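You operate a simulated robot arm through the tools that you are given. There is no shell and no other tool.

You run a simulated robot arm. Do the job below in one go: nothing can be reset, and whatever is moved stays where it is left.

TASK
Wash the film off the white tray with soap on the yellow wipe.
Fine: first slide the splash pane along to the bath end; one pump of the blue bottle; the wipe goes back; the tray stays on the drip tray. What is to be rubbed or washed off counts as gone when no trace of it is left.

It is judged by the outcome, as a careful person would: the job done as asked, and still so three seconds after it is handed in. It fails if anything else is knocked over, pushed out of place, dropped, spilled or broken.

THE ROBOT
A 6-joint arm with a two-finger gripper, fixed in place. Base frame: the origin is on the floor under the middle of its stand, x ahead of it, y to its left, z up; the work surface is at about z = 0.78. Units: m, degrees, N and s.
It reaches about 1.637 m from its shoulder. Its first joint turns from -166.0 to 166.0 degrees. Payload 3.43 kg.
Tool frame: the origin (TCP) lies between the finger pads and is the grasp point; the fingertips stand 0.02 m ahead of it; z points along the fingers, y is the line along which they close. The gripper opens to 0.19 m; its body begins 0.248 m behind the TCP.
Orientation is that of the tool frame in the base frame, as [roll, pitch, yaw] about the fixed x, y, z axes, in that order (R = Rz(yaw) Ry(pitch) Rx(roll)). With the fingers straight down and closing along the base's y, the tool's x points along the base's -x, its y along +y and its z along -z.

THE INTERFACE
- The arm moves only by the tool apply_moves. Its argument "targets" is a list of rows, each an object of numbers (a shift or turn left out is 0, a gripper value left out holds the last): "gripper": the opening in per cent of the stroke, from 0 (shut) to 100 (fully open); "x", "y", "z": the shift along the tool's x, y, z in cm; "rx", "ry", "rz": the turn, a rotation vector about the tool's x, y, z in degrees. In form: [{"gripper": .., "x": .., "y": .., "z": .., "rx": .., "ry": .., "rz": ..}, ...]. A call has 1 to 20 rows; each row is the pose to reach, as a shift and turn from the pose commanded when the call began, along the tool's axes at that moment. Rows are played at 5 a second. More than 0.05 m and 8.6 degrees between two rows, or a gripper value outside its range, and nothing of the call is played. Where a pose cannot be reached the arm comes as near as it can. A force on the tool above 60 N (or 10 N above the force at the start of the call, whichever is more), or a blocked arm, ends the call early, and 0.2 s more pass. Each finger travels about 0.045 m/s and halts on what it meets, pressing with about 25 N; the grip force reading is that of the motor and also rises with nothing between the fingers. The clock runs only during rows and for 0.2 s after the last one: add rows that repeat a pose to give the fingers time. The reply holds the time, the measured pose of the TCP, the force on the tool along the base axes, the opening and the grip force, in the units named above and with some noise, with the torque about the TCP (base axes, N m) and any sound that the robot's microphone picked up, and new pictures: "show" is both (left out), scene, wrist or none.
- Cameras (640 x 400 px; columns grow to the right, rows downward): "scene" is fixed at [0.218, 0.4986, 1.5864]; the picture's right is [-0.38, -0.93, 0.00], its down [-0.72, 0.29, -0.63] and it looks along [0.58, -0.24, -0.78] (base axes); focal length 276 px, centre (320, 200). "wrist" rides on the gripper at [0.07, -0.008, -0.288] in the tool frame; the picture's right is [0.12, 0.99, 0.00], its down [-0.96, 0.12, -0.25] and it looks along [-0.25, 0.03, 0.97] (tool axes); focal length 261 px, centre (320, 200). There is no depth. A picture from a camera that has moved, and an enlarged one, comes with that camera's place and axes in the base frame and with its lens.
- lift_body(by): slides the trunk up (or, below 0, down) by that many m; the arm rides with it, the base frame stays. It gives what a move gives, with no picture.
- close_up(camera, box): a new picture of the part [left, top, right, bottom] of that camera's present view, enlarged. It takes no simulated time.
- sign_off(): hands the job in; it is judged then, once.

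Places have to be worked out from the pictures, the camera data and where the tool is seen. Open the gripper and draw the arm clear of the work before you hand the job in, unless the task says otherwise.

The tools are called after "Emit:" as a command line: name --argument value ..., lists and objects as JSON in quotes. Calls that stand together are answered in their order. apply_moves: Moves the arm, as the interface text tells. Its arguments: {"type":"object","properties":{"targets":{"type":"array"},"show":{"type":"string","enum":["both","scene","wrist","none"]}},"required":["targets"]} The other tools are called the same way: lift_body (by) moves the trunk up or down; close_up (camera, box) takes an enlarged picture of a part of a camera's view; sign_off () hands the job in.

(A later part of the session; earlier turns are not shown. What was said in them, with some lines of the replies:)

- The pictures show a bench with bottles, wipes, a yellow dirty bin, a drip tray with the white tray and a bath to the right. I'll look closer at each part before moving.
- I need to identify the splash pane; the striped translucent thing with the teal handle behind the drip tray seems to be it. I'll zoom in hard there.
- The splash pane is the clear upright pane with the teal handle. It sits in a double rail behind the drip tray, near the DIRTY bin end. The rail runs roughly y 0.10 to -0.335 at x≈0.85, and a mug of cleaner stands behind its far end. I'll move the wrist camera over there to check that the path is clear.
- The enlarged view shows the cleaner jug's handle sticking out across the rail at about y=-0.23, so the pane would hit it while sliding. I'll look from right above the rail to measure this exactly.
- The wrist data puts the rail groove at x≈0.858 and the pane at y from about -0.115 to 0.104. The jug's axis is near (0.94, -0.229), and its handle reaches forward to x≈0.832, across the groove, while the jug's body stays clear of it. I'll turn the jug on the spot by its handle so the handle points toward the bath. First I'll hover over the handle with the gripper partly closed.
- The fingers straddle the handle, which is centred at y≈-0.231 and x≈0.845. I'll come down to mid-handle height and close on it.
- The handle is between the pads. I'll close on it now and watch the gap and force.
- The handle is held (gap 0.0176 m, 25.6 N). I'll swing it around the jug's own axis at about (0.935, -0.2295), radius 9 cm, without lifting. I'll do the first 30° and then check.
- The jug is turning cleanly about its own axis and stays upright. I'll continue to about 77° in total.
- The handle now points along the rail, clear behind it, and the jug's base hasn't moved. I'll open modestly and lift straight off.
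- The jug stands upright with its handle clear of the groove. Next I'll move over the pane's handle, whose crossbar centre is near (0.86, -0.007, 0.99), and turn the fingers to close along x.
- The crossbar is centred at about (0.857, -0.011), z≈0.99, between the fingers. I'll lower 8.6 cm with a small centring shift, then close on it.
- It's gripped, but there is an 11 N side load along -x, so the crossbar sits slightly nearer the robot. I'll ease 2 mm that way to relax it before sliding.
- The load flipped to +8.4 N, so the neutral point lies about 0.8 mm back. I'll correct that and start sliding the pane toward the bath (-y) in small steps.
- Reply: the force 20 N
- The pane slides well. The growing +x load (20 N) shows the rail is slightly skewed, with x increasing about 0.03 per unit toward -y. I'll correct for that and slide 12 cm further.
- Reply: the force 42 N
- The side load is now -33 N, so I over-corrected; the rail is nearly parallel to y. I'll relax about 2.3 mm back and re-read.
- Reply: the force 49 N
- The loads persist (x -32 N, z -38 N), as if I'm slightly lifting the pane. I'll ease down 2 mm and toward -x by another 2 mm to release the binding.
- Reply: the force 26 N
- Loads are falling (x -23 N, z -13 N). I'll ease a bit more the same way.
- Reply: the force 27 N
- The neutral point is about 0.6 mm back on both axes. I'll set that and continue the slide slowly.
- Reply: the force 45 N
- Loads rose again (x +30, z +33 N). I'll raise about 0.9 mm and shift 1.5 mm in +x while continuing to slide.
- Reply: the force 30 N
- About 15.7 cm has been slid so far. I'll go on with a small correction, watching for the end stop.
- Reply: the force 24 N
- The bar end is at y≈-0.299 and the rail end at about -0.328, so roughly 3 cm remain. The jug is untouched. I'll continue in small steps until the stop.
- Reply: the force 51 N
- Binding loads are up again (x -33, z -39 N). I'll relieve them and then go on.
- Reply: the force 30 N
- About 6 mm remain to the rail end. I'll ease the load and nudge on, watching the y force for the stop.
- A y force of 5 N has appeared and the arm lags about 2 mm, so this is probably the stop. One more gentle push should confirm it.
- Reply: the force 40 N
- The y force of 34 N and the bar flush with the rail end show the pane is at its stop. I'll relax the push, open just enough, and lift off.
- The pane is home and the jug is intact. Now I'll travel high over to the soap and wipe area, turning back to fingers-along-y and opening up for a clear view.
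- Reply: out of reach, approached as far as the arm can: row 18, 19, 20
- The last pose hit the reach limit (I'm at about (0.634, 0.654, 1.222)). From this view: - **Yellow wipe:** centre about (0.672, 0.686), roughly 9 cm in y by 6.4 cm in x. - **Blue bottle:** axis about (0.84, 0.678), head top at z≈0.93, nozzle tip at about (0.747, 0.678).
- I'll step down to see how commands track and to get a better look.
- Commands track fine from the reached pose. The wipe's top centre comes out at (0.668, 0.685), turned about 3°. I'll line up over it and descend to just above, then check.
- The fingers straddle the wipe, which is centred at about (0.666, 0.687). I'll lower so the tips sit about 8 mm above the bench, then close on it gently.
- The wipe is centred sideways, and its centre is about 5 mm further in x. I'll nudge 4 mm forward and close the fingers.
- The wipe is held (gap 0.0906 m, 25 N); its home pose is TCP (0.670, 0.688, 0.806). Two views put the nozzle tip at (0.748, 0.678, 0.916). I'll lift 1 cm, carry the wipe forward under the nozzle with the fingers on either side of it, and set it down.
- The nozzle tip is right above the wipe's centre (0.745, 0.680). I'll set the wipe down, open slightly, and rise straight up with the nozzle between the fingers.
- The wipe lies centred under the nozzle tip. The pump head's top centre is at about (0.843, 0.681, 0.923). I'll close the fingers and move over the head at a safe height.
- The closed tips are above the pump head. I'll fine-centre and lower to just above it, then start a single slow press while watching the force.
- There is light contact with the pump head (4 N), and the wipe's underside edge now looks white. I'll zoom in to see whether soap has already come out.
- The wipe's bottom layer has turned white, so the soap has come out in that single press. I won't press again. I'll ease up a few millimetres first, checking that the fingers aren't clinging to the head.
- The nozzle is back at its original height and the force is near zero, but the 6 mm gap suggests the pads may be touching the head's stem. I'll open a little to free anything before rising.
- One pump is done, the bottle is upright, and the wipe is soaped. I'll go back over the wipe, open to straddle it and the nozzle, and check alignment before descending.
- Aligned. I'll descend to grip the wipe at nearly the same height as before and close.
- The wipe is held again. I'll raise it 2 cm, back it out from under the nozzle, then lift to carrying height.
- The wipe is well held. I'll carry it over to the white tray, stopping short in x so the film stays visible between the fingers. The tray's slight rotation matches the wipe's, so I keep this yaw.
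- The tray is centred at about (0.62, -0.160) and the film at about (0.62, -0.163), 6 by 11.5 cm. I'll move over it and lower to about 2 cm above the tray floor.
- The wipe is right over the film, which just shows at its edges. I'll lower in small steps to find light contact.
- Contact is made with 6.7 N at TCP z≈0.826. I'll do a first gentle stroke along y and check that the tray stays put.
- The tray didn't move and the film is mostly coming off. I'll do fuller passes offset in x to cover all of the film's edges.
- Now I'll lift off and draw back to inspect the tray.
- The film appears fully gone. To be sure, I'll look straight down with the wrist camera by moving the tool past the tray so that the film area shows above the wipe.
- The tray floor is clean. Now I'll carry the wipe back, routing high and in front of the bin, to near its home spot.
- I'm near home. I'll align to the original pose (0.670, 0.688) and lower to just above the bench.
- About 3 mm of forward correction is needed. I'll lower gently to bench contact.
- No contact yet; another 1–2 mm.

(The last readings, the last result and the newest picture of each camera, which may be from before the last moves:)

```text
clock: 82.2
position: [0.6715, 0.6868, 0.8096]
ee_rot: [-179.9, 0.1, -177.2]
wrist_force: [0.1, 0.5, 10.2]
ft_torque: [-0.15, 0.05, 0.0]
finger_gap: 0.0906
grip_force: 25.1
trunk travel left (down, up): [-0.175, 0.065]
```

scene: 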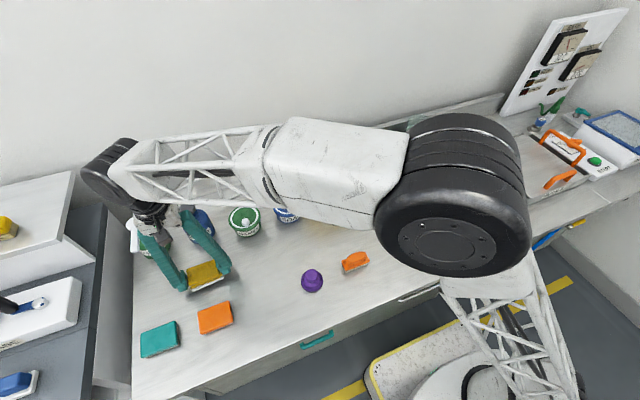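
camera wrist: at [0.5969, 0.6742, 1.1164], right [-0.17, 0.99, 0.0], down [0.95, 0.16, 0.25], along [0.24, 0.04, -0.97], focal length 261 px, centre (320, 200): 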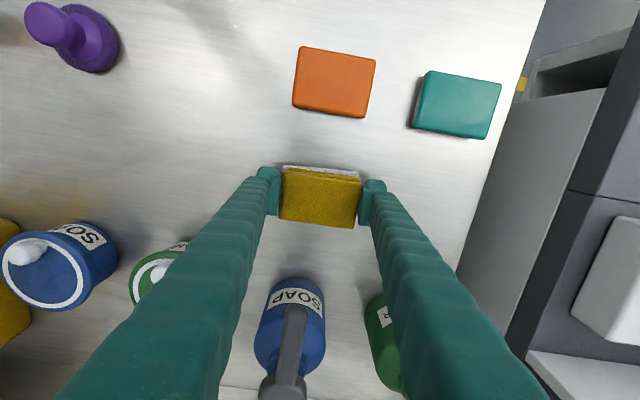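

The bench has been reached (10 N). I'll open modestly, check that the wipe is free, and rise straight up.

Emit:
apply_moves --targets '[{"gripper": 0, "z": -0.08}, {"gripper": 62, "z": -0.08}, {"z": -0.08}, {"z": -0.08}, {"z": -0.08}, {"z": -1}, {"z": -4}, {"z": -8}, {"z": -12}, {"z": -16}, {"z": -20}]' --show "both"

Emit:
close_up --camera "wrist" --box '[200, 80, 440, 280]'

Emit:
close_up --camera "scene" --box '[120, 190, 300, 320]'

```text
clock: 84.6
position: [0.6709, 0.6842, 1.0115]
ee_rot: [180.0, 0.0, -177.2]
wrist_force: [0.0, 0.6, 0.0]
ft_torque: [-0.04, 0.04, 0.01]
finger_gap: 0.1175
grip_force: 0.0
trunk travel left (down, up): [-0.175, 0.065]
camera wrist: at [0.6021, 0.6705, 1.2988], right [-0.17, 0.99, 0.0], down [0.96, 0.16, 0.25], along [0.24, 0.04, -0.97], focal length 261 px, centre (320, 200)
```

scene: 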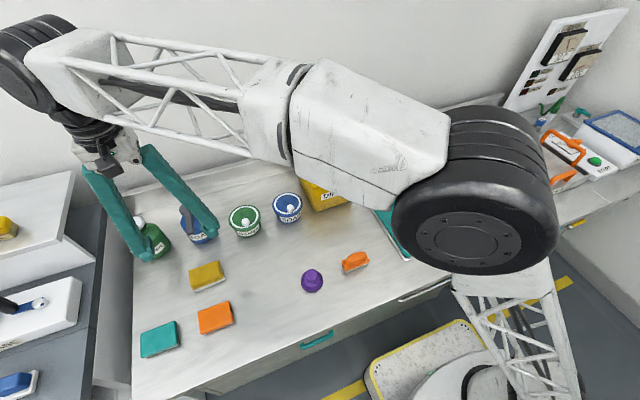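
wrist: 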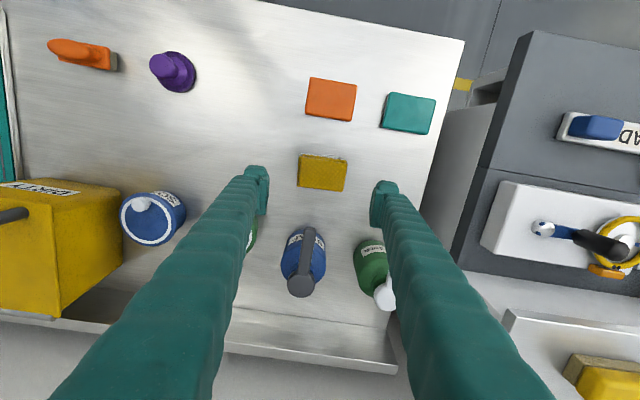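

```text
2.00 times, centred on (320, 180) of wrist
camera zoom: at [0.6021, 0.6705, 1.2988], right [-0.17, 0.99, 0.0], down [0.96, 0.16, 0.25], along [0.24, 0.04, -0.97], focal length 521 px, centre (320, 240)
```

zoom: 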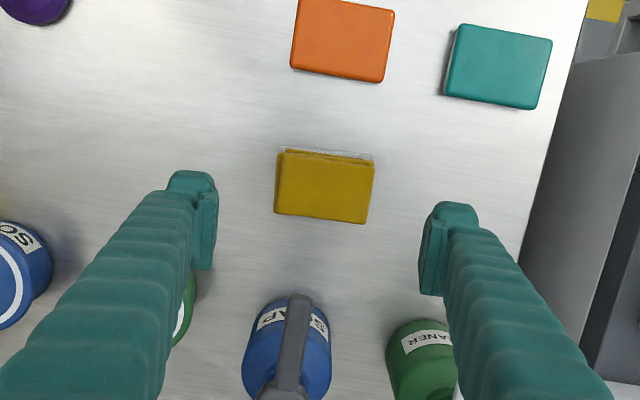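

```text
3.08 times, centred on (210, 255) of scene
camera zoom: at [0.218, 0.4986, 1.5864], right [-0.38, -0.93, 0.0], down [-0.72, 0.29, -0.63], along [0.58, -0.24, -0.78], focal length 848 px, centre (658, 31)
```

zoom: 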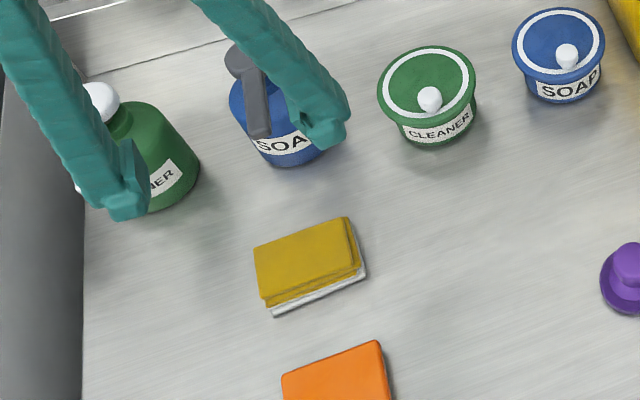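

The wipe is back at its home spot, and the soap bottle and its neighbours are undisturbed. I'll open the gripper fully and draw the arm back to its starting area for a final check.

Emit:
apply_moves --targets '[{"gripper": 62, "x": 1.1, "y": -3.5, "z": -3}, {"x": 2.2, "y": -7.1, "z": -5}, {"gripper": 100, "x": 3.3, "y": -10.7, "z": -7}, {"x": 4.4, "y": -14.3, "z": -9}, {"x": 5.5, "y": -17.9, "z": -11}, {"x": 6.6, "y": -21.5, "z": -13}, {"x": 7.7, "y": -25.1, "z": -15}, {"x": 8.8, "y": -28.7, "z": -17}, {"x": 9.9, "y": -32.3, "z": -19}, {"x": 11, "y": -35.9, "z": -21}, {"x": 12.1, "y": -39.5, "z": -23}, {"x": 13.2, "y": -43.1, "z": -25}, {"x": 14.4, "y": -46.7, "z": -27}]' --show "both"

Emit:
close_up --camera "scene" --box '[340, 80, 540, 270]'

Emit:
close_up --camera "scene" --box '[110, 160, 380, 370]'

Emit:
close_up --camera "wrist" --box '[100, 80, 320, 300]'

```text
clock: 87.4
position: [0.5498, 0.2138, 1.2821]
ee_rot: [179.9, 0.0, -177.0]
wrist_force: [-0.5, 1.0, -0.3]
ft_torque: [-0.1, 0.18, 0.03]
finger_gap: 0.1901
grip_force: 0.1
trunk travel left (down, up): [-0.175, 0.065]
camera wrist: at [0.4808, 0.2014, 1.569], right [-0.17, 0.99, 0.0], down [0.96, 0.16, 0.25], along [0.24, 0.04, -0.97], focal length 261 px, centre (320, 200)
```

scene: 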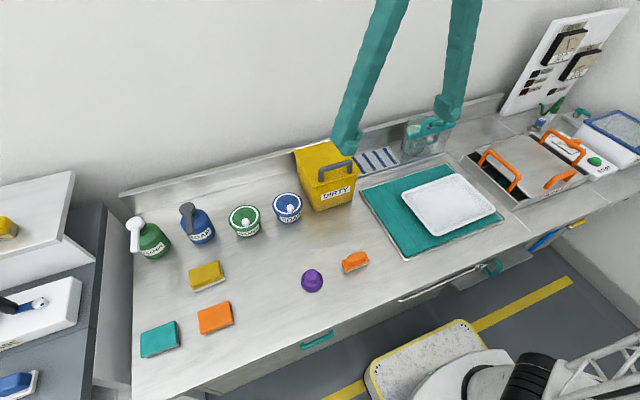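
wrist: 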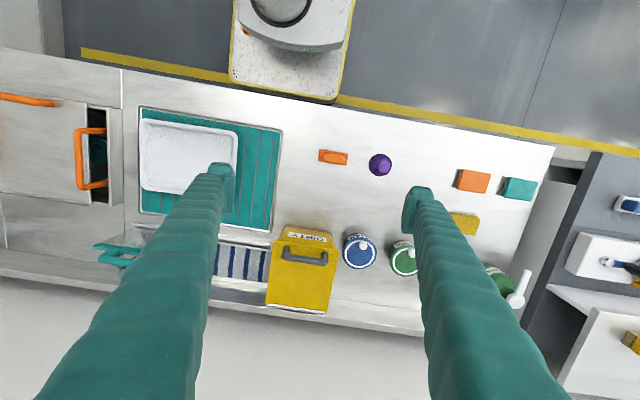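

```text
2.11 times, centred on (440, 175) of scene
camera zoom: at [0.218, 0.4986, 1.5864], right [-0.38, -0.93, 0.0], down [-0.72, 0.29, -0.63], along [0.58, -0.24, -0.78], focal length 580 px, centre (67, 253)
```

zoom: 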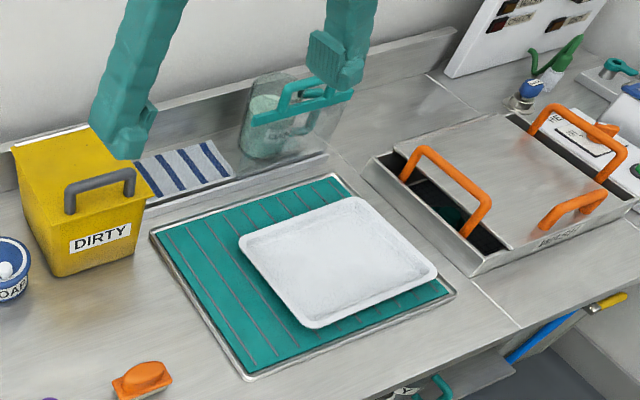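

```text
1.90 times, centred on (245, 265) of scene
camera zoom: at [0.218, 0.4986, 1.5864], right [-0.38, -0.93, 0.0], down [-0.72, 0.29, -0.63], along [0.58, -0.24, -0.78], focal length 525 px, centre (463, 76)
```

zoom: 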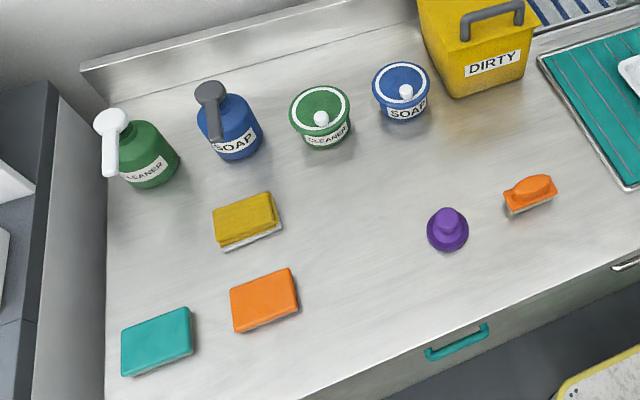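

```text
1.82 times, centred on (210, 190) of wrist
camera zoom: at [0.4808, 0.2014, 1.569], right [-0.17, 0.99, 0.0], down [0.96, 0.16, 0.25], along [0.24, 0.04, -0.97], focal length 474 px, centre (520, 218)
```

zoom: 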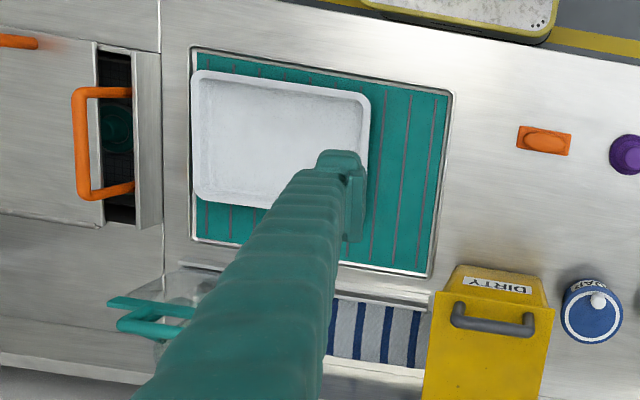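

Final check:
- **Pane:** at the bath end of its rail.
- **Jug:** upright in its place behind the pane.
- **Tray:** clean and still on the drip tray.
- **Wipe:** back at its spot.
- **Bottles:** all standing.

The gripper is open and the arm is clear, so I'm handing the job in.

Emit:
sign_off

```text
The job is handed in.
```

The film is washed off the white tray; close-ups from both cameras show no trace of it. The job is handed in.

- **Splash pane:** it is slid to its stop at the bath end of the rail.
- **Soap:** I pressed the blue bottle once, lightly, with the yellow wipe under its nozzle. The wipe's underside turned white, so I took that as the soap and did not press again.
- **Tray:** it stayed where it was on the drip tray while I rubbed it.
- **Wipe:** it is back at its spot, within less than a centimetre, with the soap still on its underside.

**Cleaner jug:** its handle stuck out across the pane's rail, so I turned the jug about 77° on the spot to let the pane pass. It is upright and nothing spilled. Its handle now points toward the bath, because the pane stands where the handle used to be.

Nothing else was moved. The gripper is open and the arm is clear of the bench.
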